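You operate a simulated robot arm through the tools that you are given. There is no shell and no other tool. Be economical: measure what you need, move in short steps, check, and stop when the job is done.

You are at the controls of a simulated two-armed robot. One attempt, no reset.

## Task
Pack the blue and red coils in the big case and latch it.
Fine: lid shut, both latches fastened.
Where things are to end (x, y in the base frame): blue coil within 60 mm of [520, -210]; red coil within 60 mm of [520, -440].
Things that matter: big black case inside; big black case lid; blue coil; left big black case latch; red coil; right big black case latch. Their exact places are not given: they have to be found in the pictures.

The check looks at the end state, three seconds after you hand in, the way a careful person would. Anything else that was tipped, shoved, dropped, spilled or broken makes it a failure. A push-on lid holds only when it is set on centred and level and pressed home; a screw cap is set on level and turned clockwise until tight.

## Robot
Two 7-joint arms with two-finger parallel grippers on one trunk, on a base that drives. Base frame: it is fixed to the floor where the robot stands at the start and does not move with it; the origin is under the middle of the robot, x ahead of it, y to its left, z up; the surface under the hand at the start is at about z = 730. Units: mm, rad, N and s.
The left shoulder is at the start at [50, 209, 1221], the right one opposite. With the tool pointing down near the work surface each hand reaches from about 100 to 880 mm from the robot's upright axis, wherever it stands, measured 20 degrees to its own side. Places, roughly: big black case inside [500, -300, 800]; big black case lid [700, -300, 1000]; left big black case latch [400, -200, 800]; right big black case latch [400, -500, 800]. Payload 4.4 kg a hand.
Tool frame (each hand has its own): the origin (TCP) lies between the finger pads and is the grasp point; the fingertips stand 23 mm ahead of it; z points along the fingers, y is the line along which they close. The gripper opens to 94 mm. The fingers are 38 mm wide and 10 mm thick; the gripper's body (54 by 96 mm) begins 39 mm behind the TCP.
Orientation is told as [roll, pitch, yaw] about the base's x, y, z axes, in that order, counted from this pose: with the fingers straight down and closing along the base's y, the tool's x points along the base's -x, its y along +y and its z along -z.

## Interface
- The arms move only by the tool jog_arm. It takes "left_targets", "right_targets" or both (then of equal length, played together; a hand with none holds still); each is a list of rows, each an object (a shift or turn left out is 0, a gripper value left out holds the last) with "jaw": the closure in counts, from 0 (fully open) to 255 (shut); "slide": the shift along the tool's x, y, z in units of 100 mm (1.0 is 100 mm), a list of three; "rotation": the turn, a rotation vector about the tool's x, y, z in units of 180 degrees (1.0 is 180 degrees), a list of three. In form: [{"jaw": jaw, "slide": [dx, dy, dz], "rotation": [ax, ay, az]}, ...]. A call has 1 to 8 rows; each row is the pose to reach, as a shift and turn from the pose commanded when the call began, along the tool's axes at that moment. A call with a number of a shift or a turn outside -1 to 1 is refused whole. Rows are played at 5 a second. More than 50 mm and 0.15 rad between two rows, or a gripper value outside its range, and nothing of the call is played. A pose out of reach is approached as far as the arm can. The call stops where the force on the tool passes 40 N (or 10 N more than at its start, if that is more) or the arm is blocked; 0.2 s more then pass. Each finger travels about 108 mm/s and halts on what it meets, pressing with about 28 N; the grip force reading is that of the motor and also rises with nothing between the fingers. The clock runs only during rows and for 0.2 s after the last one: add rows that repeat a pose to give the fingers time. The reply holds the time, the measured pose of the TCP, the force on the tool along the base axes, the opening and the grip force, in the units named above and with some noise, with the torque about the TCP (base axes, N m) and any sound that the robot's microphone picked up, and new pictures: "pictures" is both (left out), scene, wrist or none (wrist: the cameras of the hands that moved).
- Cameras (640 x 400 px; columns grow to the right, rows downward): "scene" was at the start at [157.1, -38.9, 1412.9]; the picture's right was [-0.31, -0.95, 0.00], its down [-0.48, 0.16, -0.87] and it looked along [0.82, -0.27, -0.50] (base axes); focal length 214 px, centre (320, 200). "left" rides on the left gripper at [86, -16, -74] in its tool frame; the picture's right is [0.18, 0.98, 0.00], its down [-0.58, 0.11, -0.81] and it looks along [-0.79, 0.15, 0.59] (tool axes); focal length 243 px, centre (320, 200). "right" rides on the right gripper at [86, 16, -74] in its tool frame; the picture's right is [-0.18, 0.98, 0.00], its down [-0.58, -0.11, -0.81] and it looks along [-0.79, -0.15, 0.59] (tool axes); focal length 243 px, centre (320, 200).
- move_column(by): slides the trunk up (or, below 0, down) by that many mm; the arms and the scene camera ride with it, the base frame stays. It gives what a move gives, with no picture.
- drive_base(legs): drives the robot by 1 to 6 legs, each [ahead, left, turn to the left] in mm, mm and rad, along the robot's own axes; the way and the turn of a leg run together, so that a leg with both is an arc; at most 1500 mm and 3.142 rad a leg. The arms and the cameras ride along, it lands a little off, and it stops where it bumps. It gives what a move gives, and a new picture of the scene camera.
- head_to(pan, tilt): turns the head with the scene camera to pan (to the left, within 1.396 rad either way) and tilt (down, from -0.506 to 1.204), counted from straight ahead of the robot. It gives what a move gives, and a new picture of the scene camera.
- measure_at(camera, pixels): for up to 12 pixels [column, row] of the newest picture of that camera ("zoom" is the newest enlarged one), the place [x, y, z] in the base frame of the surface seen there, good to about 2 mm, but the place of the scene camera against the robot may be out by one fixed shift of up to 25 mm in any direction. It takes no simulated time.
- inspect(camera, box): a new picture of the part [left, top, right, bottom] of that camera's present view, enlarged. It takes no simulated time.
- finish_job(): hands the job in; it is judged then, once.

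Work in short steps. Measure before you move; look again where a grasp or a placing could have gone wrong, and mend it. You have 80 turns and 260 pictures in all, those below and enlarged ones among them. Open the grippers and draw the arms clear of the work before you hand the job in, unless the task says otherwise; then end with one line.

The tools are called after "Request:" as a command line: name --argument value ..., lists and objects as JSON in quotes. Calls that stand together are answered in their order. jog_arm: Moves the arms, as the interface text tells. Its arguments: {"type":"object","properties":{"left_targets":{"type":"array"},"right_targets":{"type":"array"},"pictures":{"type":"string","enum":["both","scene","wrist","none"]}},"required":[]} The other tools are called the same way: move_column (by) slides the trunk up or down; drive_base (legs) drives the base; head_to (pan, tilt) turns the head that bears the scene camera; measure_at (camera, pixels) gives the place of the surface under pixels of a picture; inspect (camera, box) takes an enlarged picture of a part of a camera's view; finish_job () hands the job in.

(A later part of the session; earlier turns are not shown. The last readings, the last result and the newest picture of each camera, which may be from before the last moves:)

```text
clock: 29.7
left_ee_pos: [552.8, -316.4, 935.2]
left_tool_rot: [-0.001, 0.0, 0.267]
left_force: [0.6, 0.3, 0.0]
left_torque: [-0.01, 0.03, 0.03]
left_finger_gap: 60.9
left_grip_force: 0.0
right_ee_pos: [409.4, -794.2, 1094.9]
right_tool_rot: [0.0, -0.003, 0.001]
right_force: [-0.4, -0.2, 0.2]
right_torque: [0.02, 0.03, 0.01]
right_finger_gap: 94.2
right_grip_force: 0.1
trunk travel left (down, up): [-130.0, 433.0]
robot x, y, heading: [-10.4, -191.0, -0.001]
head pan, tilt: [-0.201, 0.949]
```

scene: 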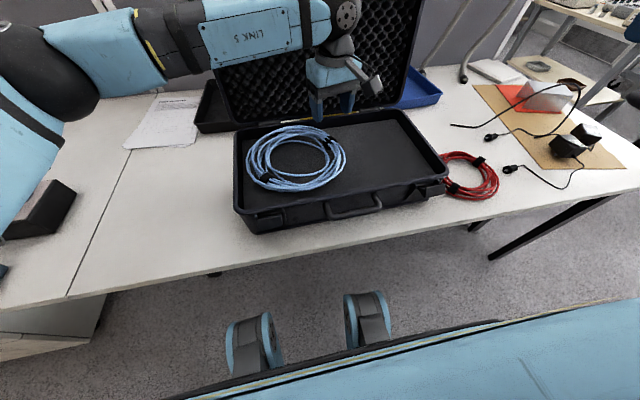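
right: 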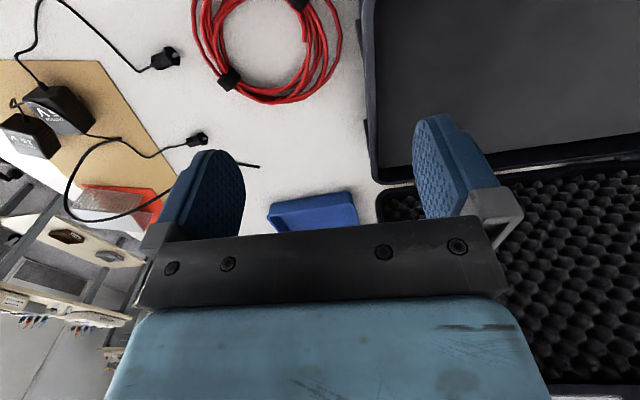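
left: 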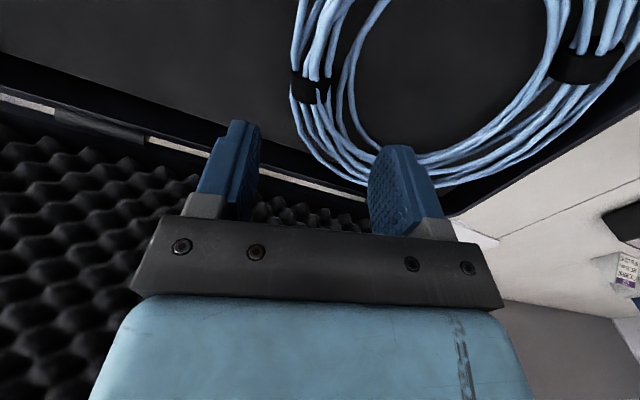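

The blue coil lies flat in the case. I'll measure it for centring, while clearing the left hand and bringing the right hand over the red coil's left-front strap with yaw of about 35°.

Request:
measure_at --camera "left" --pixels '[[310, 90], [585, 65], [293, 110], [450, 165], [440, 185], [400, 60]]'

Request:
measure_at --camera "scene" --pixels '[[250, 165], [345, 160], [290, 190], [290, 128], [326, 142], [265, 178]]'

Request:
jog_arm --left_targets '[{"slide": [0, 0.1, -0.4]}, {"slide": [0.1, 0.2, -0.8]}, {"slide": [0.3, 0.6, -1.0]}, {"slide": [0.5, 0.95, -1.0]}, {"slide": [0.5, 0.95, -1.0]}, {"slide": [0.5, 0.95, -1.0]}]' --right_targets '[{"slide": [0, 0.25, 0.2], "rotation": [0, 0, -0.035]}, {"slide": [0, 0.5, 0.4], "rotation": [0, 0, -0.07]}, {"slide": [0, 0.75, 0.6], "rotation": [0, 0, -0.105]}, {"slide": [0, 0.98, 0.8], "rotation": [0, 0, -0.14]}, {"slide": [0, 0.98, 0.98], "rotation": [0, 0, -0.17]}, {"slide": [0, 0.98, 0.98], "rotation": [0, 0, -0.195]}]' --pictures "both"

```text
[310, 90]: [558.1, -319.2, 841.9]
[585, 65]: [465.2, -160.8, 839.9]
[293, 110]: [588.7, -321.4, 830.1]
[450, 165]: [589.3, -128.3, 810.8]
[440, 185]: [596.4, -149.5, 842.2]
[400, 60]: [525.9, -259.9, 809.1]
```

```text
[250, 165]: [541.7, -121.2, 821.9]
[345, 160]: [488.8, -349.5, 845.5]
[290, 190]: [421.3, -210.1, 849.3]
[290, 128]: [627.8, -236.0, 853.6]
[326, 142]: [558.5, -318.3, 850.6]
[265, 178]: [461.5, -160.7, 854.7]
```

```text
clock: 31.1
left_ee_pos: [480.2, -237.8, 1034.5]
left_tool_rot: [0.0, 0.0, 0.267]
left_force: [-0.1, 0.4, 0.4]
left_torque: [-0.03, 0.0, -0.01]
left_finger_gap: 60.9
left_grip_force: 0.0
right_ee_pos: [410.5, -695.7, 995.7]
right_tool_rot: [-0.001, 0.001, 0.615]
right_force: [0.2, -0.2, 0.9]
right_torque: [-0.03, 0.01, 0.02]
right_finger_gap: 94.0
right_grip_force: 0.1
trunk travel left (down, up): [-130.0, 433.0]
robot x, y, heading: [-9.1, -191.6, 0.006]
head pan, tilt: [-0.201, 0.949]
```

scene: 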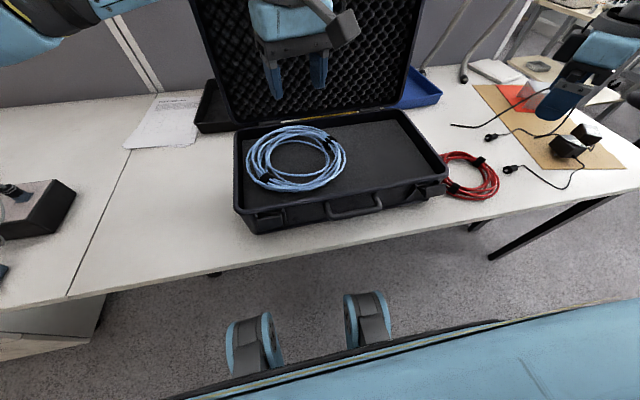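
right: 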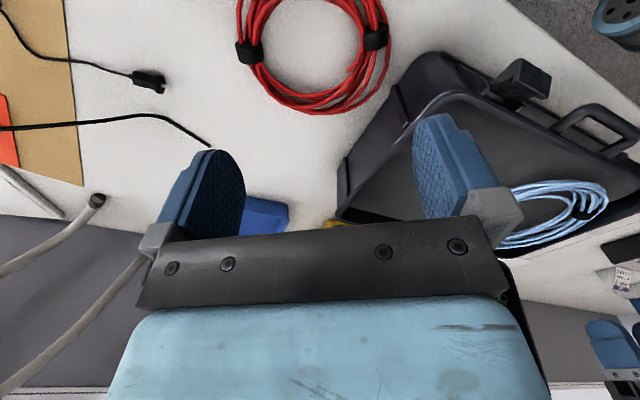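
left: 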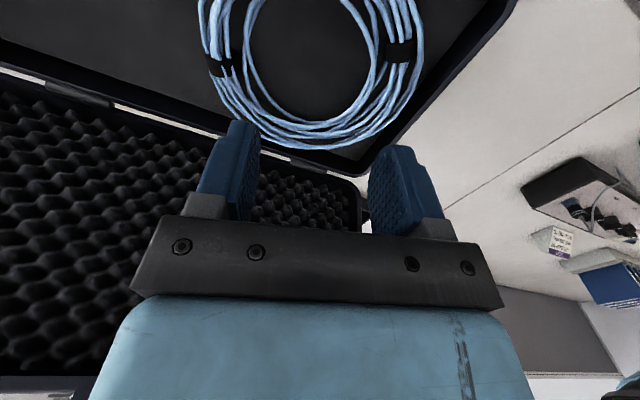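

The blue coil is centred near (527,-226), which is well within tolerance. Now I'll measure the red coil's near-left strap at (376,37) in the right camera, the other strap and the latch.

Request:
measure_at --camera "right" --pixels '[[376, 37], [362, 38], [390, 38], [376, 28], [249, 50], [258, 5], [310, 100], [385, 5], [525, 75], [540, 68], [345, 160], [300, 40]]'

Request:
inspect --camera "right" --box '[220, 0, 480, 160]'

```text
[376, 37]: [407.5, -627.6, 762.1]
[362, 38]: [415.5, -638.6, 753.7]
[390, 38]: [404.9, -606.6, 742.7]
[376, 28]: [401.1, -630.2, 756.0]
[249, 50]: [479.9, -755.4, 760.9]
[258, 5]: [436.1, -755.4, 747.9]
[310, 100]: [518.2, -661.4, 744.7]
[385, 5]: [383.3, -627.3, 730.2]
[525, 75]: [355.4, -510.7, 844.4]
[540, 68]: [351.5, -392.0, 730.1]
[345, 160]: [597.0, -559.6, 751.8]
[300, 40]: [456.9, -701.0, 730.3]
```

```text
2.46 times, centred on (350, 80) of right
```

zoom: 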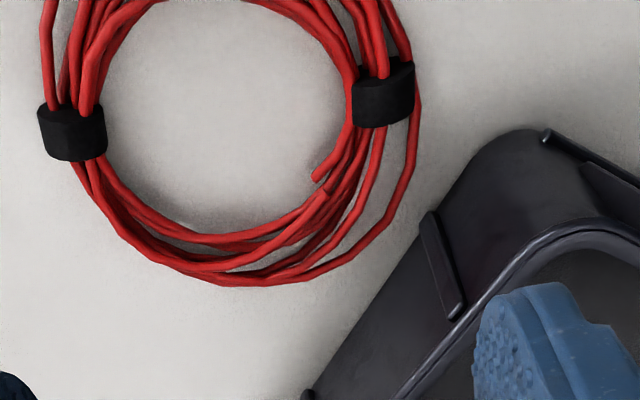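

The red strap is centred near (407,-626,746) and the coil centre near (450,-688), so yaw 0.615 is already radial. I'll move over it and descend in two calls, then look.

Request:
jog_arm --right_targets '[{"jaw": 60, "slide": [-0.2, 0.3, 0.2]}, {"slide": [-0.39, 0.59, 0.4]}, {"slide": [-0.39, 0.59, 0.7]}, {"slide": [-0.39, 0.59, 1.0]}]' --pictures "none"

Request:
jog_arm --right_targets '[{"slide": [0, 0, 0.4]}, {"slide": [0, 0, 0.8]}]' --pictures "wrist"

```text
clock: 32.1
left_ee_pos: [480.9, -238.8, 1035.4]
left_tool_rot: [-0.001, 0.0, 0.266]
left_force: [0.4, 1.0, -0.3]
left_torque: [-0.03, 0.0, 0.01]
left_finger_gap: 60.7
left_grip_force: 0.0
right_ee_pos: [407.3, -627.0, 895.5]
right_tool_rot: [0.002, 0.001, 0.613]
right_force: [1.3, -0.7, -0.7]
right_torque: [0.01, -0.04, -0.02]
right_finger_gap: 71.6
right_grip_force: 0.1
trunk travel left (down, up): [-130.0, 433.0]
robot x, y, heading: [-8.2, -189.7, -0.003]
head pan, tilt: [-0.201, 0.949]
```

```text
clock: 32.7
left_ee_pos: [481.0, -237.9, 1033.8]
left_tool_rot: [0.0, 0.001, 0.266]
left_force: [-0.1, 0.2, 0.3]
left_torque: [0.01, -0.01, 0.05]
left_finger_gap: 60.7
left_grip_force: 0.1
right_ee_pos: [407.6, -624.7, 814.6]
right_tool_rot: [0.001, 0.0, 0.611]
right_force: [0.0, -0.5, 0.8]
right_torque: [0.03, 0.04, 0.03]
right_finger_gap: 71.8
right_grip_force: 0.0
trunk travel left (down, up): [-130.0, 433.0]
robot x, y, heading: [-6.7, -191.1, -0.005]
head pan, tilt: [-0.201, 0.949]
```

right: 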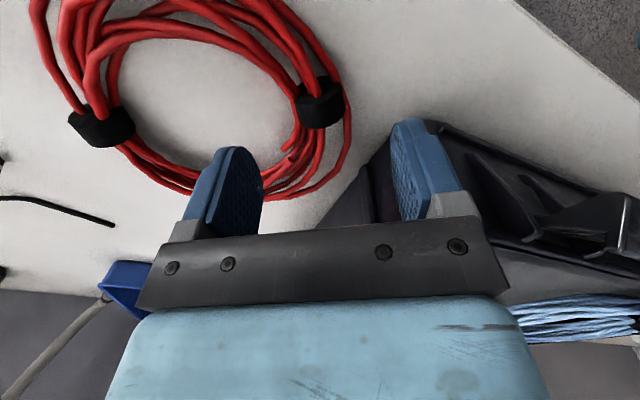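

The strap at (318,105) is below the fingers. I'll check its centre once more before the grip.

Request:
measure_at --camera "right" --pixels '[[320, 95], [325, 115], [300, 110], [342, 105], [285, 60], [420, 200]]'

```text
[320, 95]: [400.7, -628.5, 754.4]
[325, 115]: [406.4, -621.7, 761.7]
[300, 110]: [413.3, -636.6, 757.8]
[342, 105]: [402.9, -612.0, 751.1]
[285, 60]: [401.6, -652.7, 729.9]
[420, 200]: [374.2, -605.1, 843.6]
```

The strap is centred under the TCP. I'll go down to 754, grip, and lift slowly.

Request:
jog_arm --right_targets '[{"slide": [0, 0, 0.35]}, {"slide": [0, 0, 0.61]}, {"jaw": 255, "slide": [0, 0, 0.61]}, {"slide": [0, 0, 0.61]}, {"slide": [0, 0, 0.61]}, {"slide": [0, 0, 0.56]}, {"slide": [0, 0, 0.5]}]' --pictures "wrist"

Request:
jog_arm --right_targets '[{"slide": [0, 0, -0.08]}, {"slide": [0, 0, -0.17]}, {"slide": [0, 0, -0.26]}, {"slide": [0, 0, -0.35]}, {"slide": [0, 0, -0.44]}, {"slide": [0, 0, -0.53]}, {"slide": [0, 0, -0.62]}, {"slide": [0, 0, -0.7]}]' --pictures "both"

```text
clock: 34.3
left_ee_pos: [481.1, -239.0, 1033.8]
left_tool_rot: [0.001, 0.0, 0.266]
left_force: [-0.4, -0.7, -0.3]
left_torque: [0.01, -0.01, 0.0]
left_finger_gap: 60.6
left_grip_force: 0.1
right_ee_pos: [407.4, -625.1, 765.0]
right_tool_rot: [-0.001, -0.001, 0.612]
right_force: [0.5, 0.6, -3.9]
right_torque: [0.24, 0.16, -0.02]
right_finger_gap: 36.9
right_grip_force: 27.7
trunk travel left (down, up): [-130.0, 433.0]
robot x, y, heading: [-9.7, -183.9, -0.001]
head pan, tilt: [-0.201, 0.949]
```

right: 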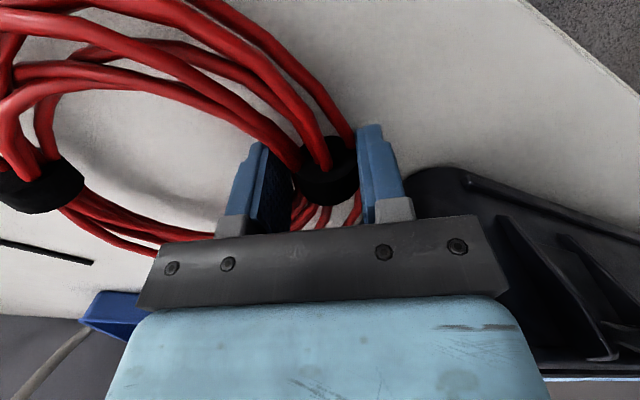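

```text
clock: 36.1
left_ee_pos: [481.3, -238.7, 1034.2]
left_tool_rot: [0.0, 0.0, 0.267]
left_force: [-0.1, -0.1, -0.1]
left_torque: [0.01, -0.01, -0.01]
left_finger_gap: 61.0
left_grip_force: 0.1
right_ee_pos: [408.5, -625.3, 835.5]
right_tool_rot: [0.0, 0.001, 0.613]
right_force: [0.5, 0.5, -4.0]
right_torque: [0.21, 0.2, -0.02]
right_finger_gap: 37.0
right_grip_force: 28.2
trunk travel left (down, up): [-130.0, 433.0]
robot x, y, heading: [-8.6, -188.6, 0.0]
head pan, tilt: [-0.201, 0.949]
```

scene: 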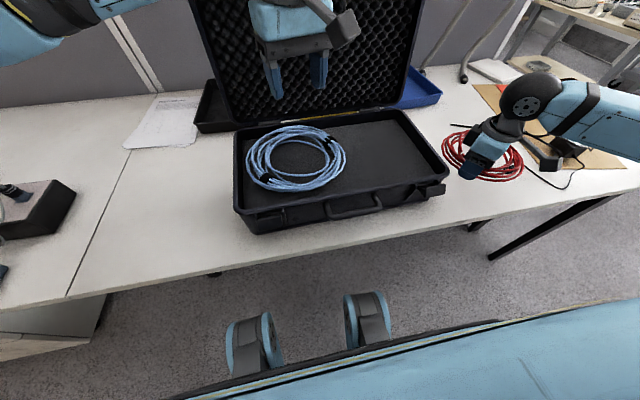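
right: 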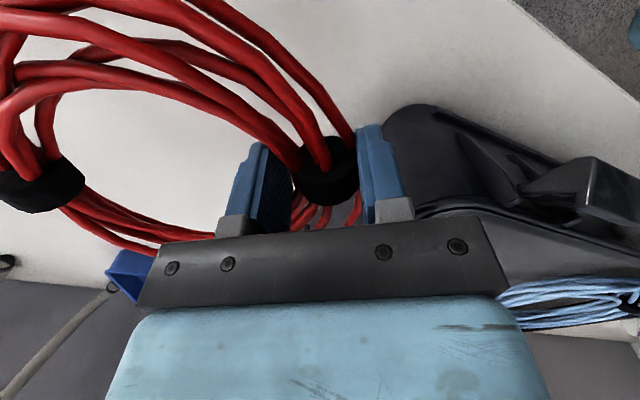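

The red coil is lighter (about 0.4 kg) and stays level. I'll lift it another 100 mm, then drive the base left 243 mm, which also carries the left hand clear.

Request:
jog_arm --right_targets '[{"slide": [0, 0, -0.12]}, {"slide": [0, 0, -0.24]}, {"slide": [0, 0, -0.36]}, {"slide": [0, 0, -0.48]}, {"slide": [0, 0, -0.6]}, {"slide": [0, 0, -0.74]}, {"slide": [0, 0, -0.87]}, {"slide": [0, 0, -1.0]}]' --pictures "scene"

Request:
drive_base --legs '[[0, 120, 0], [0, 122, 0]]'

```text
clock: 37.9
left_ee_pos: [481.2, -238.4, 1032.9]
left_tool_rot: [-0.001, 0.0, 0.266]
left_force: [-0.7, -0.1, -0.4]
left_torque: [-0.01, -0.02, 0.03]
left_finger_gap: 61.1
left_grip_force: 0.0
right_ee_pos: [409.0, -625.7, 935.2]
right_tool_rot: [0.001, -0.001, 0.611]
right_force: [-0.4, 0.1, -3.0]
right_torque: [0.22, 0.14, -0.02]
right_finger_gap: 36.9
right_grip_force: 27.7
trunk travel left (down, up): [-130.0, 433.0]
robot x, y, heading: [-8.5, -191.2, 0.002]
head pan, tilt: [-0.201, 0.949]
```

scene: 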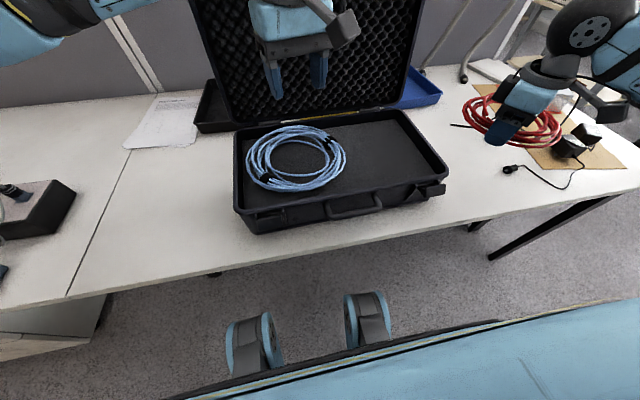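

```text
clock: 40.9
left_ee_pos: [481.1, 1.6, 1034.7]
left_tool_rot: [0.0, 0.002, 0.266]
left_force: [0.5, -0.2, 0.0]
left_torque: [0.01, 0.0, -0.04]
left_finger_gap: 60.4
left_grip_force: 0.1
right_ee_pos: [408.2, -385.9, 936.0]
right_tool_rot: [0.0, -0.001, 0.61]
right_force: [-0.6, 0.2, -3.7]
right_torque: [0.21, 0.13, 0.0]
right_finger_gap: 36.9
right_grip_force: 28.8
trunk travel left (down, up): [-130.0, 433.0]
robot x, y, heading: [-7.9, 50.1, 0.0]
head pan, tilt: [-0.201, 0.949]
```

scene: 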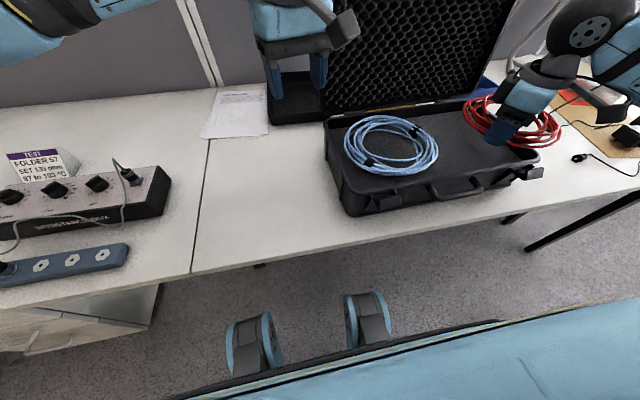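

The red coil is beside its place. I'll move it about 69 mm forward, pan the head to the case, and then measure the coil and walls.

Request:
jog_arm --right_targets '[{"slide": [-0.15, -0.09, 0]}, {"slide": [-0.3, -0.18, 0]}, {"slide": [-0.45, -0.27, 0]}, {"slide": [-0.6, -0.35, 0]}, {"slide": [-0.6, -0.35, 0.2]}]' --pictures "wrist"

Request:
head_to --pan -0.6 --tilt 0.85

```text
clock: 42.1
left_ee_pos: [480.8, 0.4, 1034.3]
left_tool_rot: [0.001, 0.001, 0.268]
left_force: [-0.3, -1.2, -0.8]
left_torque: [0.03, 0.02, 0.01]
left_finger_gap: 61.0
left_grip_force: 0.1
right_ee_pos: [477.5, -381.4, 914.9]
right_tool_rot: [0.001, 0.0, 0.613]
right_force: [-0.6, -0.4, -3.2]
right_torque: [0.23, 0.17, 0.01]
right_finger_gap: 37.0
right_grip_force: 27.5
trunk travel left (down, up): [-130.0, 433.0]
robot x, y, heading: [-10.5, 47.4, -0.001]
head pan, tilt: [-0.201, 0.949]
```

right: 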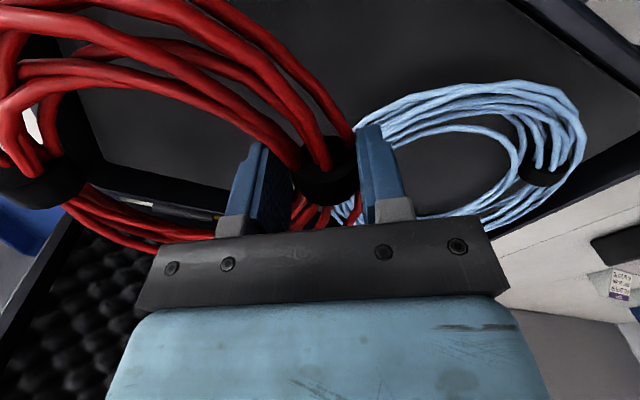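

```text
clock: 43.0
left_ee_pos: [480.2, 1.0, 1034.2]
left_tool_rot: [0.0, -0.001, 0.266]
left_force: [-0.3, -0.7, -0.2]
left_torque: [0.01, 0.0, -0.03]
left_finger_gap: 60.7
left_grip_force: 0.1
right_ee_pos: [478.6, -380.0, 914.7]
right_tool_rot: [-0.001, -0.001, 0.613]
right_force: [-0.7, -0.3, -4.1]
right_torque: [0.24, 0.15, 0.0]
right_finger_gap: 37.1
right_grip_force: 27.7
trunk travel left (down, up): [-130.0, 433.0]
robot x, y, heading: [-9.4, 49.1, -0.004]
head pan, tilt: [-0.6, 0.85]
```

scene: 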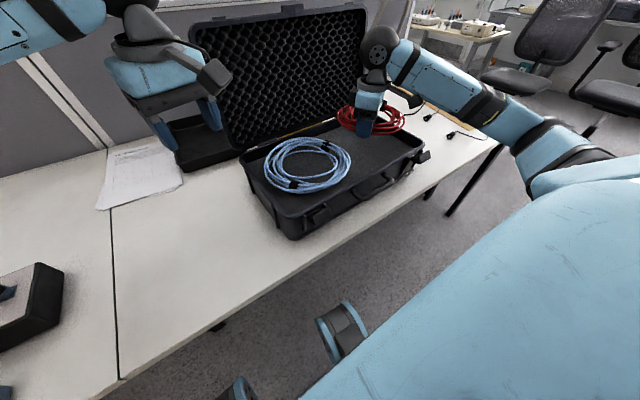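

Request:
inspect --camera "scene" --box '[240, 80, 450, 240]'

Request:
measure_at --camera "scene" --pixels '[[339, 116], [403, 122], [380, 134], [370, 107], [424, 140], [350, 158], [395, 112]]'

Request:
measure_at --camera "right" --pixels '[[40, 195], [70, 170], [150, 245], [340, 150], [20, 40], [100, 225], [225, 20]]'

```text
2.50 times, centred on (345, 160) of scene
```

zoom: 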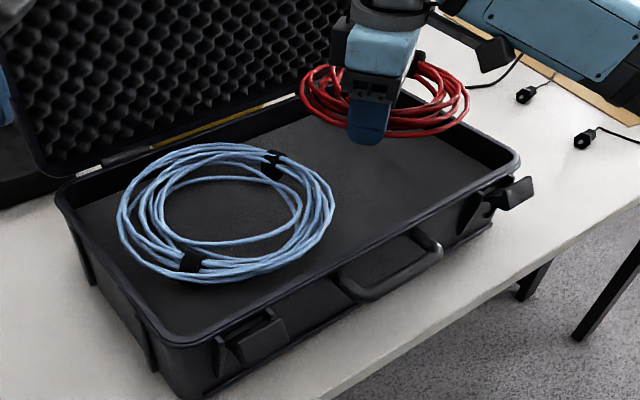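

```text
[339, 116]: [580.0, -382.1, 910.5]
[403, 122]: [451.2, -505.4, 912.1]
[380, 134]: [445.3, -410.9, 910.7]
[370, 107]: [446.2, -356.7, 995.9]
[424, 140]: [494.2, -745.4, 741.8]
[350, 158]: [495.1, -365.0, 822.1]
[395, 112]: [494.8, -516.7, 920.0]
```

```text
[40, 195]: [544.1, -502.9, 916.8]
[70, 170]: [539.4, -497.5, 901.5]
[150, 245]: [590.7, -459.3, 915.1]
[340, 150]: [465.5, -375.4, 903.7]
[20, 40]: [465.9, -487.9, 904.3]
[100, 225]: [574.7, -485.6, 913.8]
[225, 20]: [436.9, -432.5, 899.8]
```

The red coil hangs level, centred near (513,-441) with clearance to the wall and the blue coil. I'll lower it about 78 mm, and if the force shows contact, open and raise.

Request:
jog_arm --right_targets '[{"slide": [0, 0, 0.15]}, {"slide": [0, 0, 0.3]}, {"slide": [0, 0, 0.45]}, {"slide": [0, 0, 0.58]}, {"slide": [0, 0, 0.68]}, {"slide": [0, 0, 0.74]}, {"slide": [0, 0, 0.78]}]' --pictures "both"

```text
clock: 44.6
left_ee_pos: [480.5, 0.8, 1033.3]
left_tool_rot: [0.0, 0.0, 0.267]
left_force: [0.9, -1.0, 0.2]
left_torque: [0.0, 0.0, 0.01]
left_finger_gap: 60.8
left_grip_force: 0.0
right_ee_pos: [477.8, -380.0, 838.8]
right_tool_rot: [0.0, 0.0, 0.613]
right_force: [0.4, 0.2, -1.4]
right_torque: [-0.06, -0.02, -0.01]
right_finger_gap: 36.8
right_grip_force: 27.9
trunk travel left (down, up): [-130.0, 433.0]
robot x, y, heading: [-9.2, 50.4, -0.0]
head pan, tilt: [-0.6, 0.85]
```

scene: 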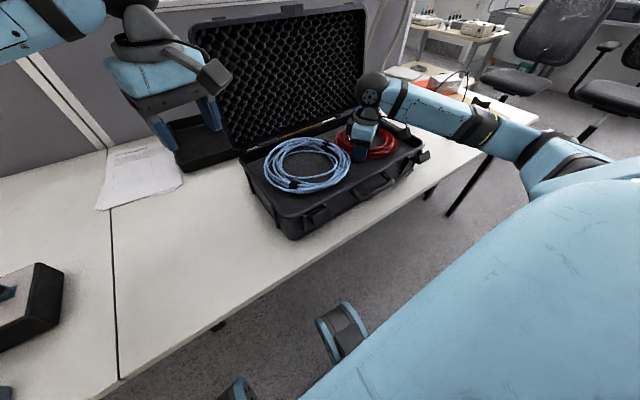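
right: 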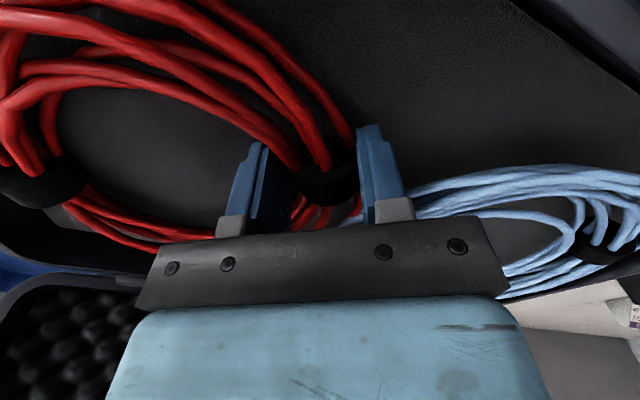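

It is resting on the floor now, since the torque has vanished. I'll open and raise.

Request:
jog_arm --right_targets '[{"slide": [0, 0, 0.02]}, {"jaw": 95, "slide": [0, 0, 0.02]}, {"slide": [0, 0, 0.02]}, {"slide": [0, 0, -0.15]}, {"slide": [0, 0, -0.5]}, {"slide": [0, 0, -0.98]}]' --pictures "both"

```text
clock: 46.0
left_ee_pos: [481.3, 2.0, 1033.6]
left_tool_rot: [-0.002, 0.0, 0.268]
left_force: [1.0, 0.7, -0.1]
left_torque: [0.05, -0.01, -0.03]
left_finger_gap: 60.7
left_grip_force: 0.1
right_ee_pos: [478.3, -379.2, 938.0]
right_tool_rot: [0.0, 0.001, 0.614]
right_force: [0.0, -0.7, 0.5]
right_torque: [-0.02, -0.03, -0.02]
right_finger_gap: 58.8
right_grip_force: 0.1
trunk travel left (down, up): [-130.0, 433.0]
robot x, y, heading: [-5.5, 52.9, -0.006]
head pan, tilt: [-0.6, 0.85]
```

scene: 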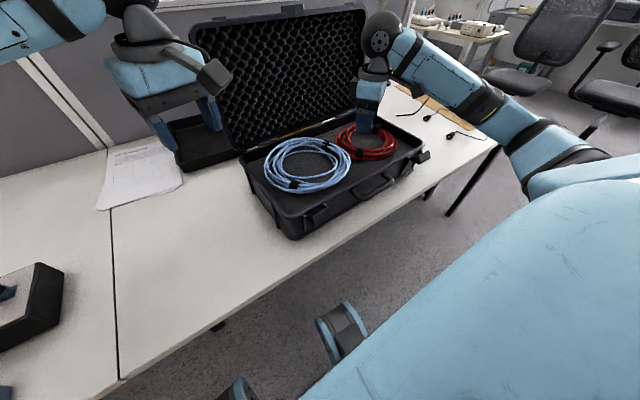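
right: 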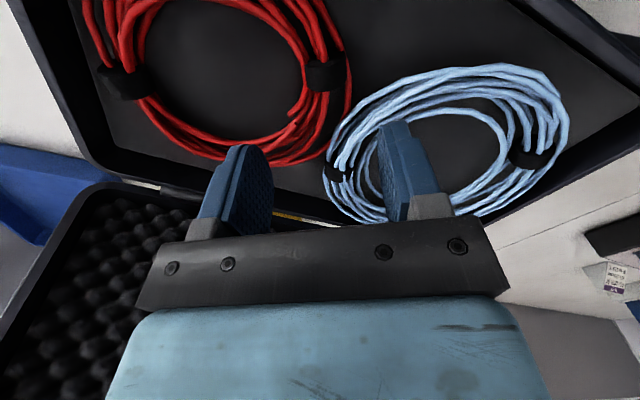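

Both coils lie flat side by side in the case. Next is the lid: I'll raise the right hand a bit, tilt the head up and measure the lid's edges.

Request:
jog_arm --right_targets '[{"slide": [0.2, -0.2, -0.3]}, {"slide": [0.4, -0.4, -0.55]}, {"slide": [0.6, -0.6, -0.9]}, {"slide": [0.9, -0.8, -1.0]}]' --pictures "none"

Request:
head_to --pan -0.5 --tilt 0.6

Request:
inspect --camera "scene" --box '[130, 20, 450, 300]'

```text
clock: 47.0
left_ee_pos: [480.1, 2.1, 1034.5]
left_tool_rot: [0.001, 0.0, 0.264]
left_force: [-0.6, -0.9, 0.2]
left_torque: [0.0, 0.0, 0.0]
left_finger_gap: 60.8
left_grip_force: 0.0
right_ee_pos: [448.2, -499.2, 1036.2]
right_tool_rot: [0.0, 0.0, 0.613]
right_force: [-0.5, 0.5, 0.8]
right_torque: [0.03, -0.03, -0.05]
right_finger_gap: 59.0
right_grip_force: 0.0
trunk travel left (down, up): [-130.0, 433.0]
robot x, y, heading: [-7.7, 51.6, 0.003]
head pan, tilt: [-0.6, 0.85]
```

```text
clock: 47.8
left_ee_pos: [480.6, 0.8, 1034.2]
left_tool_rot: [0.001, 0.002, 0.267]
left_force: [0.3, -0.1, -0.3]
left_torque: [0.02, 0.03, -0.02]
left_finger_gap: 60.5
left_grip_force: 0.1
right_ee_pos: [448.7, -496.7, 1034.6]
right_tool_rot: [0.001, 0.001, 0.612]
right_force: [0.9, 0.0, 0.1]
right_torque: [0.04, 0.02, 0.0]
right_finger_gap: 58.9
right_grip_force: 0.0
trunk travel left (down, up): [-130.0, 433.0]
robot x, y, heading: [-9.5, 53.6, 0.003]
head pan, tilt: [-0.499, 0.6]
```

scene: 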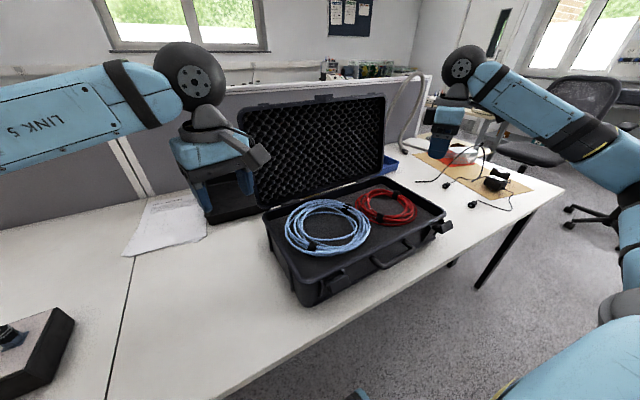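

```text
1.43 times, centred on (290, 160) of scene
```

zoom: 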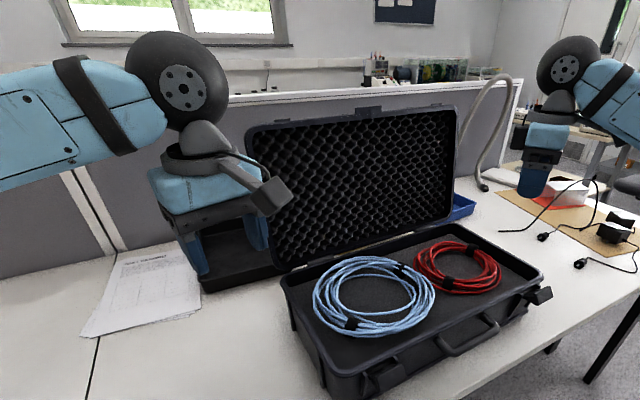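

I'm measuring the lid's rim and the partition behind it.

Request:
measure_at --camera "zoom" --pixels '[[256, 128], [320, 118], [362, 112], [452, 110], [365, 107], [245, 140], [453, 200], [470, 130], [230, 110], [440, 102], [360, 170], [455, 125]]'

```text
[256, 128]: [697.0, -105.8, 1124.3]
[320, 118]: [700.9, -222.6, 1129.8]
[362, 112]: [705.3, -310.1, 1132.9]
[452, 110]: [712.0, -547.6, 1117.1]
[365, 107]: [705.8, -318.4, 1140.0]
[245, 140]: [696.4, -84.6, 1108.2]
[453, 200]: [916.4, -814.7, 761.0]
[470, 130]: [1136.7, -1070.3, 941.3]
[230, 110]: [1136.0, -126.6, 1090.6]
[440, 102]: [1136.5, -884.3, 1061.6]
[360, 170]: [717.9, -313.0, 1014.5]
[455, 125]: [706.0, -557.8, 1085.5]
```

The lid stands almost upright with its top edge at x≈702, z≈1120 and free space behind it. I'll raise the trunk, drive right so the left shoulder faces the lid, and close the left jaws ready to push from behind.

Request:
move_column --by 230

Request:
drive_base --legs '[[0, -210, 0], [0, -210, 0]]'

Request:
jog_arm --left_targets '[{"jaw": 255, "slide": [-0.3, 0.3, 0]}, {"slide": [-0.6, 0.6, 0]}, {"slide": [-0.95, 0.85, 0]}, {"slide": [-1.0, 0.95, 0]}]' --pictures "both"

```text
clock: 50.2
left_ee_pos: [480.5, 1.9, 1263.3]
left_tool_rot: [0.0, -0.002, 0.266]
left_force: [0.3, -0.7, 0.1]
left_torque: [0.03, -0.01, 0.0]
left_finger_gap: 60.8
left_grip_force: 0.1
right_ee_pos: [449.2, -498.1, 1266.4]
right_tool_rot: [0.001, 0.0, 0.613]
right_force: [0.1, -0.3, 0.2]
right_torque: [-0.02, -0.03, -0.03]
right_finger_gap: 59.1
right_grip_force: 0.1
trunk travel left (down, up): [-360.0, 203.0]
robot x, y, heading: [-9.9, 50.3, -0.0]
head pan, tilt: [-0.499, 0.6]
```

```text
clock: 54.7
left_ee_pos: [480.6, -415.2, 1263.7]
left_tool_rot: [0.001, 0.0, 0.269]
left_force: [-0.3, 0.4, -1.3]
left_torque: [0.01, 0.04, -0.01]
left_finger_gap: 61.1
left_grip_force: 0.1
right_ee_pos: [450.2, -914.4, 1265.8]
right_tool_rot: [0.001, 0.0, 0.614]
right_force: [0.1, 0.3, -0.2]
right_torque: [0.02, 0.0, -0.01]
right_finger_gap: 58.9
right_grip_force: 0.1
trunk travel left (down, up): [-360.0, 203.0]
robot x, y, heading: [-4.5, -363.1, 0.001]
head pan, tilt: [-0.499, 0.6]
```

scene: 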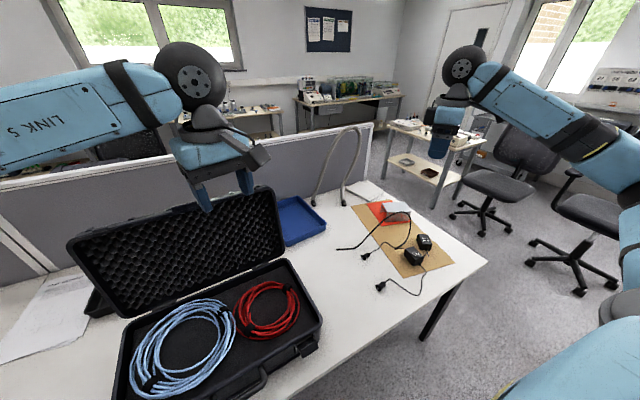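

```text
clock: 55.7
left_ee_pos: [551.8, -295.1, 1263.6]
left_tool_rot: [0.0, 0.001, 0.269]
left_force: [0.4, -0.2, 0.7]
left_torque: [0.03, 0.02, 0.02]
left_finger_gap: 0.0
left_grip_force: 27.3
right_ee_pos: [450.7, -913.8, 1265.8]
right_tool_rot: [0.001, -0.001, 0.612]
right_force: [-0.4, -0.6, -0.3]
right_torque: [-0.05, 0.03, 0.02]
right_finger_gap: 59.0
right_grip_force: 0.1
trunk travel left (down, up): [-360.0, 203.0]
robot x, y, heading: [-5.7, -363.6, 0.002]
head pan, tilt: [-0.499, 0.6]
```

scene: 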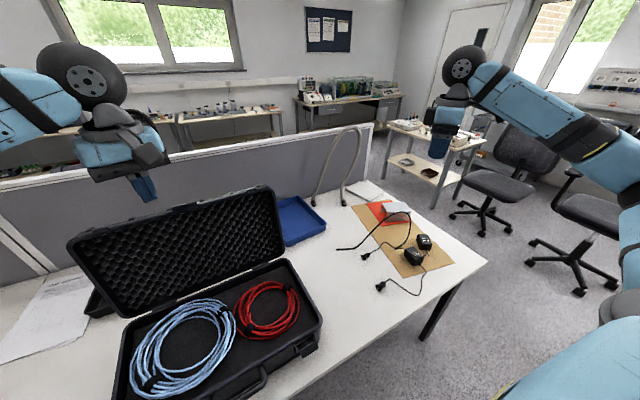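
left: 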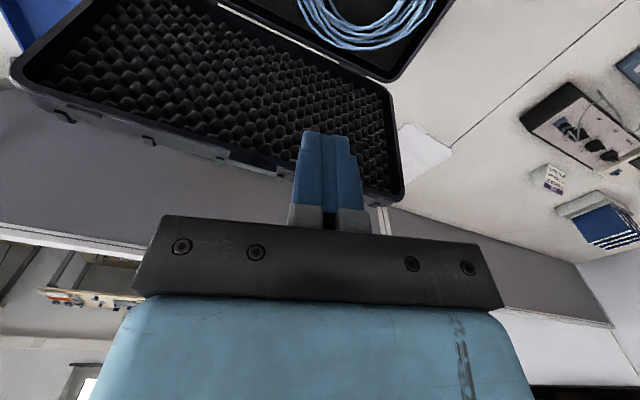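

The left wrist camera shows the lid's top wall around (220,150). I'll measure its front and back edges.

Request:
measure_at --camera "left" --pixels '[[250, 155], [240, 165], [160, 135], [150, 145], [215, 150], [220, 158], [260, 172], [395, 195], [65, 115], [25, 75]]'

Request:
inspect --camera "left" --box '[0, 40, 420, 240]'

```text
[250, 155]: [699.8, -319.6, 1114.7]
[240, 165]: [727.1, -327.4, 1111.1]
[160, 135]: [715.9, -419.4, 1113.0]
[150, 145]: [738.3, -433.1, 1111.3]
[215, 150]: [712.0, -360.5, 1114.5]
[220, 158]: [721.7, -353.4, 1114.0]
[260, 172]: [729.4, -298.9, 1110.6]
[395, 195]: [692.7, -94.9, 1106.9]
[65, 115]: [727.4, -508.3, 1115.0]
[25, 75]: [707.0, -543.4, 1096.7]
```

```text
1.52 times, centred on (210, 140) of left
```

zoom: 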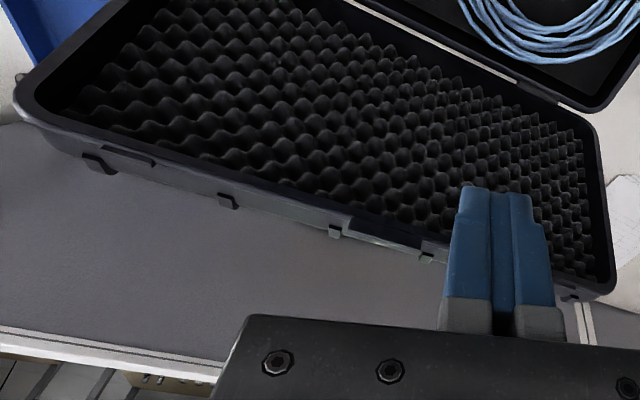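

The lid's top wall spans x≈700 to 745 at z≈1112. I'll take the left hand over it at z 1264 to x≈787, in three 80 mm moves.

Request:
jog_arm --left_targets '[{"slide": [-0.4, 0, 0]}, {"slide": [-0.8, -0.03, 0]}]' --pictures "none"

Request:
jog_arm --left_targets '[{"slide": [-0.4, 0, 0]}, {"slide": [-0.8, -0.03, 0]}]' --pictures "none"

Request:
jog_arm --left_targets '[{"slide": [-0.4, 0, 0]}, {"slide": [-0.8, -0.03, 0]}]' --pictures "both"

```text
clock: 56.3
left_ee_pos: [631.0, -278.6, 1262.8]
left_tool_rot: [0.001, 0.0, 0.269]
left_force: [-0.6, 0.2, 0.0]
left_torque: [0.0, 0.0, -0.02]
left_finger_gap: 0.0
left_grip_force: 27.6
right_ee_pos: [450.7, -915.1, 1264.9]
right_tool_rot: [0.0, -0.002, 0.613]
right_force: [-0.5, -0.1, -0.2]
right_torque: [0.01, 0.03, 0.01]
right_finger_gap: 59.0
right_grip_force: 0.0
trunk travel left (down, up): [-360.0, 203.0]
robot x, y, heading: [-10.8, -365.7, 0.001]
head pan, tilt: [-0.499, 0.6]
```

```text
clock: 56.9
left_ee_pos: [710.0, -262.3, 1264.3]
left_tool_rot: [0.001, 0.001, 0.266]
left_force: [0.4, -0.2, 0.0]
left_torque: [-0.01, -0.01, -0.02]
left_finger_gap: 0.0
left_grip_force: 27.3
right_ee_pos: [450.3, -916.6, 1265.4]
right_tool_rot: [0.001, 0.0, 0.615]
right_force: [0.3, -0.6, -0.2]
right_torque: [-0.01, -0.04, 0.0]
right_finger_gap: 58.8
right_grip_force: 0.1
trunk travel left (down, up): [-360.0, 203.0]
robot x, y, heading: [-11.4, -365.4, 0.0]
head pan, tilt: [-0.499, 0.6]
```

```text
clock: 57.5
left_ee_pos: [786.8, -243.9, 1264.8]
left_tool_rot: [-0.001, 0.0, 0.268]
left_force: [0.2, -0.9, 0.0]
left_torque: [0.0, 0.0, 0.02]
left_finger_gap: 0.0
left_grip_force: 28.0
right_ee_pos: [451.0, -915.9, 1264.9]
right_tool_rot: [0.002, -0.001, 0.614]
right_force: [-0.6, -0.6, 0.5]
right_torque: [0.02, -0.02, -0.04]
right_finger_gap: 58.9
right_grip_force: 0.1
trunk travel left (down, up): [-360.0, 203.0]
robot x, y, heading: [-7.9, -365.1, 0.001]
head pan, tilt: [-0.499, 0.6]
```

scene: 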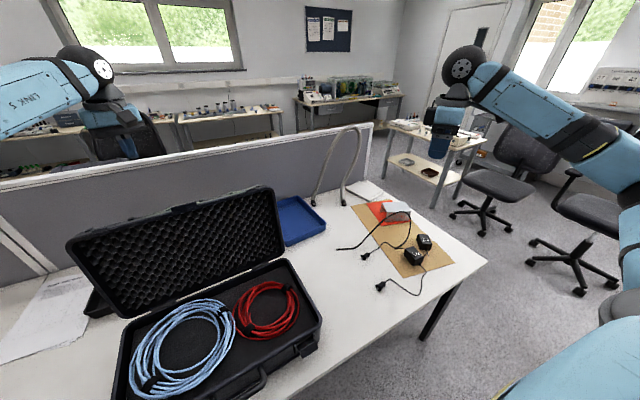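
left: 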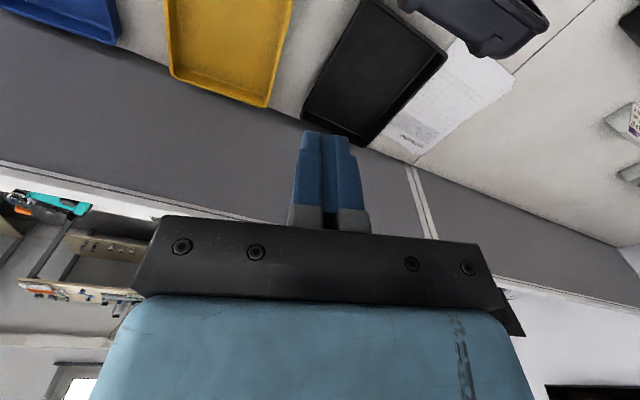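

The hand is behind the lid with trays well below. I'll lower it to z≈1108.

Request:
jog_arm --left_targets '[{"slide": [0, 0, 0.4]}, {"slide": [0, 0, 0.8]}]' --pictures "none"

Request:
jog_arm --left_targets '[{"slide": [0, 0, 0.4]}, {"slide": [0, 0, 0.76]}]' --pictures "scene"

Request:
inspect --camera "scene" --box '[30, 60, 310, 330]'

```text
clock: 58.1
left_ee_pos: [786.0, -242.7, 1183.0]
left_tool_rot: [0.0, 0.002, 0.268]
left_force: [-0.6, -0.1, 0.3]
left_torque: [-0.01, 0.02, -0.02]
left_finger_gap: 0.1
left_grip_force: 28.2
right_ee_pos: [450.5, -914.0, 1266.8]
right_tool_rot: [-0.001, 0.001, 0.614]
right_force: [-0.1, 0.5, -0.4]
right_torque: [-0.03, 0.02, 0.0]
right_finger_gap: 59.1
right_grip_force: 0.0
trunk travel left (down, up): [-360.0, 203.0]
robot x, y, heading: [-7.5, -369.1, 0.006]
head pan, tilt: [-0.499, 0.6]
```

```text
clock: 58.7
left_ee_pos: [785.8, -242.1, 1108.0]
left_tool_rot: [0.0, -0.001, 0.268]
left_force: [-0.6, 0.3, -0.2]
left_torque: [-0.02, -0.01, 0.01]
left_finger_gap: 0.1
left_grip_force: 28.1
right_ee_pos: [450.1, -913.8, 1265.6]
right_tool_rot: [-0.001, 0.0, 0.615]
right_force: [0.3, 1.4, -0.9]
right_torque: [0.02, -0.01, 0.02]
right_finger_gap: 58.8
right_grip_force: 0.0
trunk travel left (down, up): [-360.0, 203.0]
robot x, y, heading: [-7.0, -365.1, 0.003]
head pan, tilt: [-0.499, 0.6]
```

scene: 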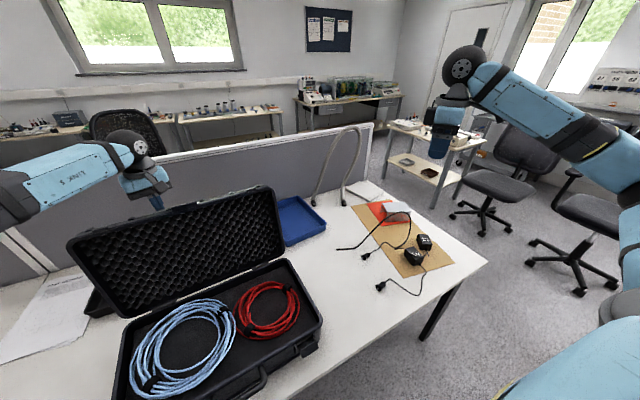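

```text
1.48 times, centred on (170, 195) of scene
```

zoom: 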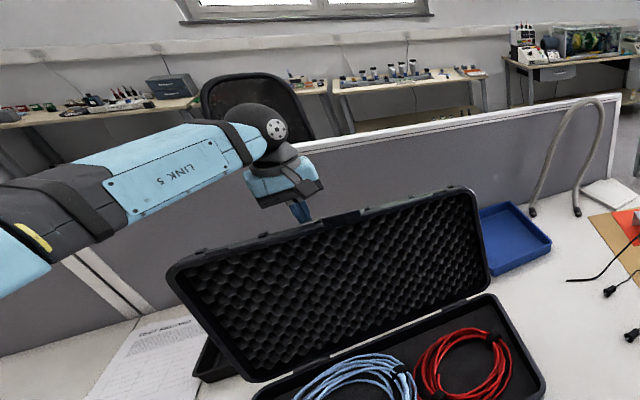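

The finger is behind the lid near its top edge. I'll pull towards the robot in small steps.

Request:
jog_arm --left_targets '[{"slide": [0.15, 0.04, 0]}, {"slide": [0.3, 0.08, 0]}, {"slide": [0.45, 0.12, 0]}, {"slide": [0.6, 0.16, 0]}, {"slide": [0.75, 0.2, 0]}, {"slide": [0.87, 0.237, 0]}]' --pictures "both"

```text
clock: 60.1
left_ee_pos: [696.3, -243.7, 1107.5]
left_tool_rot: [0.0, -0.001, 0.266]
left_force: [0.0, 0.9, -0.3]
left_torque: [0.0, 0.01, -0.01]
left_finger_gap: 0.3
left_grip_force: 27.9
right_ee_pos: [449.4, -914.3, 1266.1]
right_tool_rot: [-0.001, 0.0, 0.615]
right_force: [-0.8, 0.3, 0.6]
right_torque: [0.01, -0.01, 0.02]
right_finger_gap: 59.0
right_grip_force: 0.1
trunk travel left (down, up): [-360.0, 203.0]
robot x, y, heading: [-7.6, -363.0, 0.003]
head pan, tilt: [-0.499, 0.6]
```

scene: 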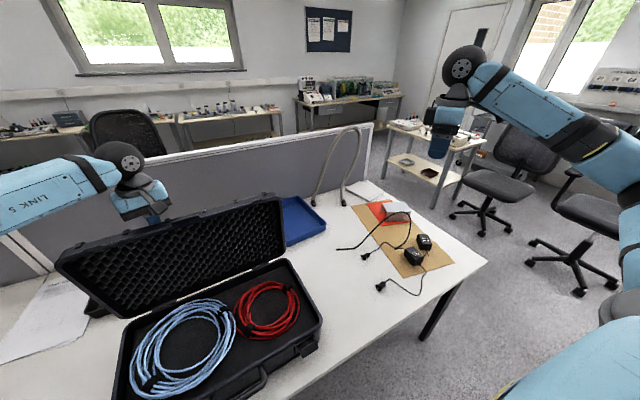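
left: 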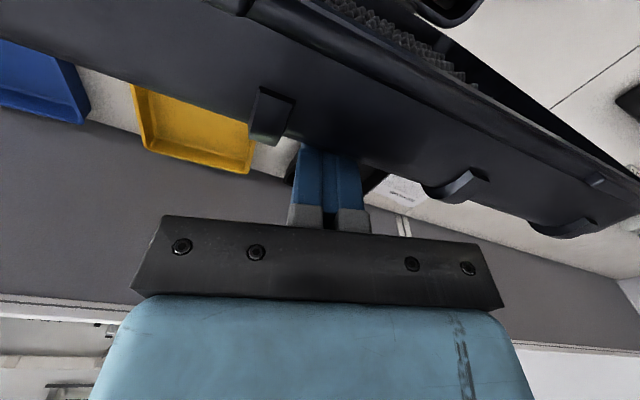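

The lid moves freely and is near vertical now. I'll pull another 25 mm and check whether it stays against the finger or moves by itself.

Request:
jog_arm --left_targets '[{"slide": [0.08, 0.02, 0]}, {"slide": [0.16, 0.045, 0]}, {"slide": [0.24, 0.065, 0]}, {"slide": [0.24, 0.065, 0]}, {"slide": [0.24, 0.065, 0]}]' --pictures "both"

```text
clock: 61.3
left_ee_pos: [671.3, -242.0, 1108.1]
left_tool_rot: [0.001, 0.001, 0.269]
left_force: [0.5, 0.7, -0.2]
left_torque: [0.03, 0.0, -0.02]
left_finger_gap: 0.1
left_grip_force: 27.5
right_ee_pos: [449.7, -913.8, 1265.6]
right_tool_rot: [0.001, 0.001, 0.614]
right_force: [-0.5, 0.1, 0.3]
right_torque: [-0.03, -0.02, 0.0]
right_finger_gap: 58.7
right_grip_force: 0.0
trunk travel left (down, up): [-360.0, 203.0]
robot x, y, heading: [-5.1, -365.4, -0.007]
head pan, tilt: [-0.499, 0.6]
```

scene: 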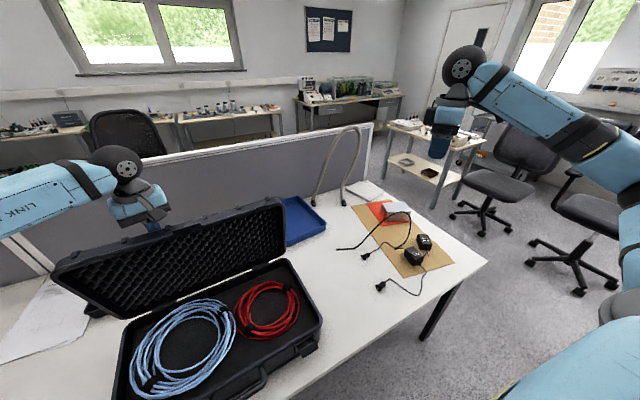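
left: 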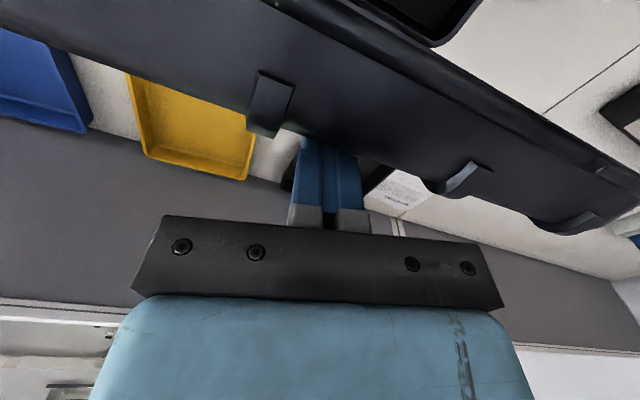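

I'll measure where the lid's top is now.

Request:
measure_at --camera "left" --pixels '[[270, 95], [350, 130], [350, 60], [420, 150], [400, 100], [200, 60], [325, 180]]'

Request:
measure_at --camera "scene" --pixels '[[280, 205], [175, 215], [65, 255], [170, 235]]'

```text
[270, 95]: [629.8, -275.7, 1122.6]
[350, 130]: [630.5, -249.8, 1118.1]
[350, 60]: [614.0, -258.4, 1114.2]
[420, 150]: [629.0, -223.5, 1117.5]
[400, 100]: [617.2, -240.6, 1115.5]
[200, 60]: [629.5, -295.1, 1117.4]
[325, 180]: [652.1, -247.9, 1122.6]
```

```text
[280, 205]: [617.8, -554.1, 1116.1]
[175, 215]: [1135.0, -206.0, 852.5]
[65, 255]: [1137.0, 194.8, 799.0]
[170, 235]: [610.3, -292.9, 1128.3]
```

The lid now leans forward slightly and is still in contact. I'll continue in small steps, watching for it to swing ahead.

Request:
jog_arm --left_targets '[{"slide": [0.06, 0.015, 0]}, {"slide": [0.12, 0.03, 0]}, {"slide": [0.18, 0.05, 0]}, {"slide": [0.24, 0.065, 0.01]}, {"slide": [0.3, 0.08, 0.02]}, {"slide": [0.3, 0.08, 0.02]}, {"slide": [0.3, 0.08, 0.02]}]' --pictures "both"

Request:
measure_at --camera "left" --pixels '[[270, 95], [350, 130], [350, 60], [400, 100], [200, 60]]'

```text
clock: 62.9
left_ee_pos: [640.3, -243.7, 1105.1]
left_tool_rot: [0.0, 0.0, 0.268]
left_force: [0.7, 0.0, 1.1]
left_torque: [0.03, 0.01, -0.02]
left_finger_gap: 0.1
left_grip_force: 27.9
right_ee_pos: [450.5, -914.2, 1265.9]
right_tool_rot: [0.001, -0.001, 0.613]
right_force: [0.5, 0.0, 0.2]
right_torque: [-0.03, -0.04, -0.01]
right_finger_gap: 58.9
right_grip_force: 0.1
trunk travel left (down, up): [-360.0, 203.0]
robot x, y, heading: [-8.6, -372.4, -0.001]
head pan, tilt: [-0.499, 0.6]
```

scene: 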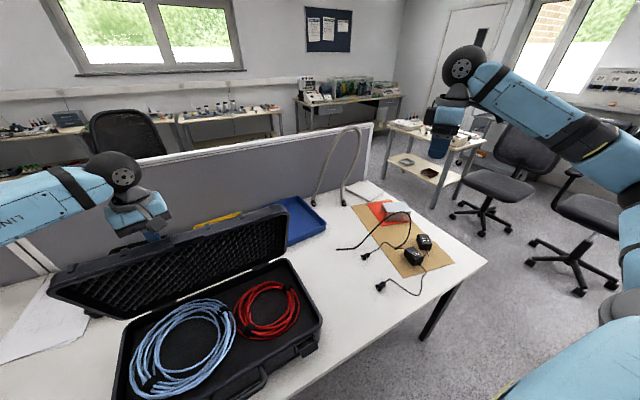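
left: 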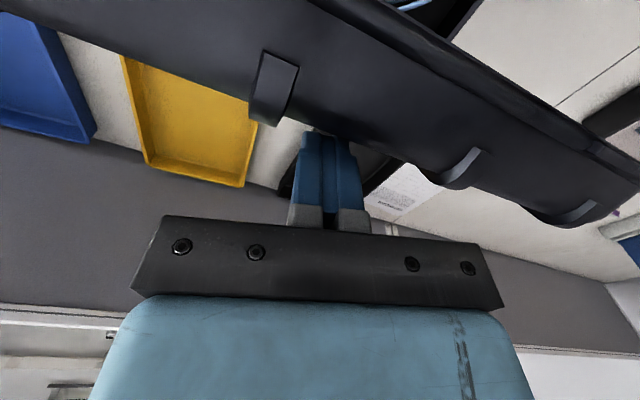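

```text
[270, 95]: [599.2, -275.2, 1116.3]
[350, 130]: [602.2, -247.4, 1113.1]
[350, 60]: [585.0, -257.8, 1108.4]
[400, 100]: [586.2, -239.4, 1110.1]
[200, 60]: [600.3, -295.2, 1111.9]
```

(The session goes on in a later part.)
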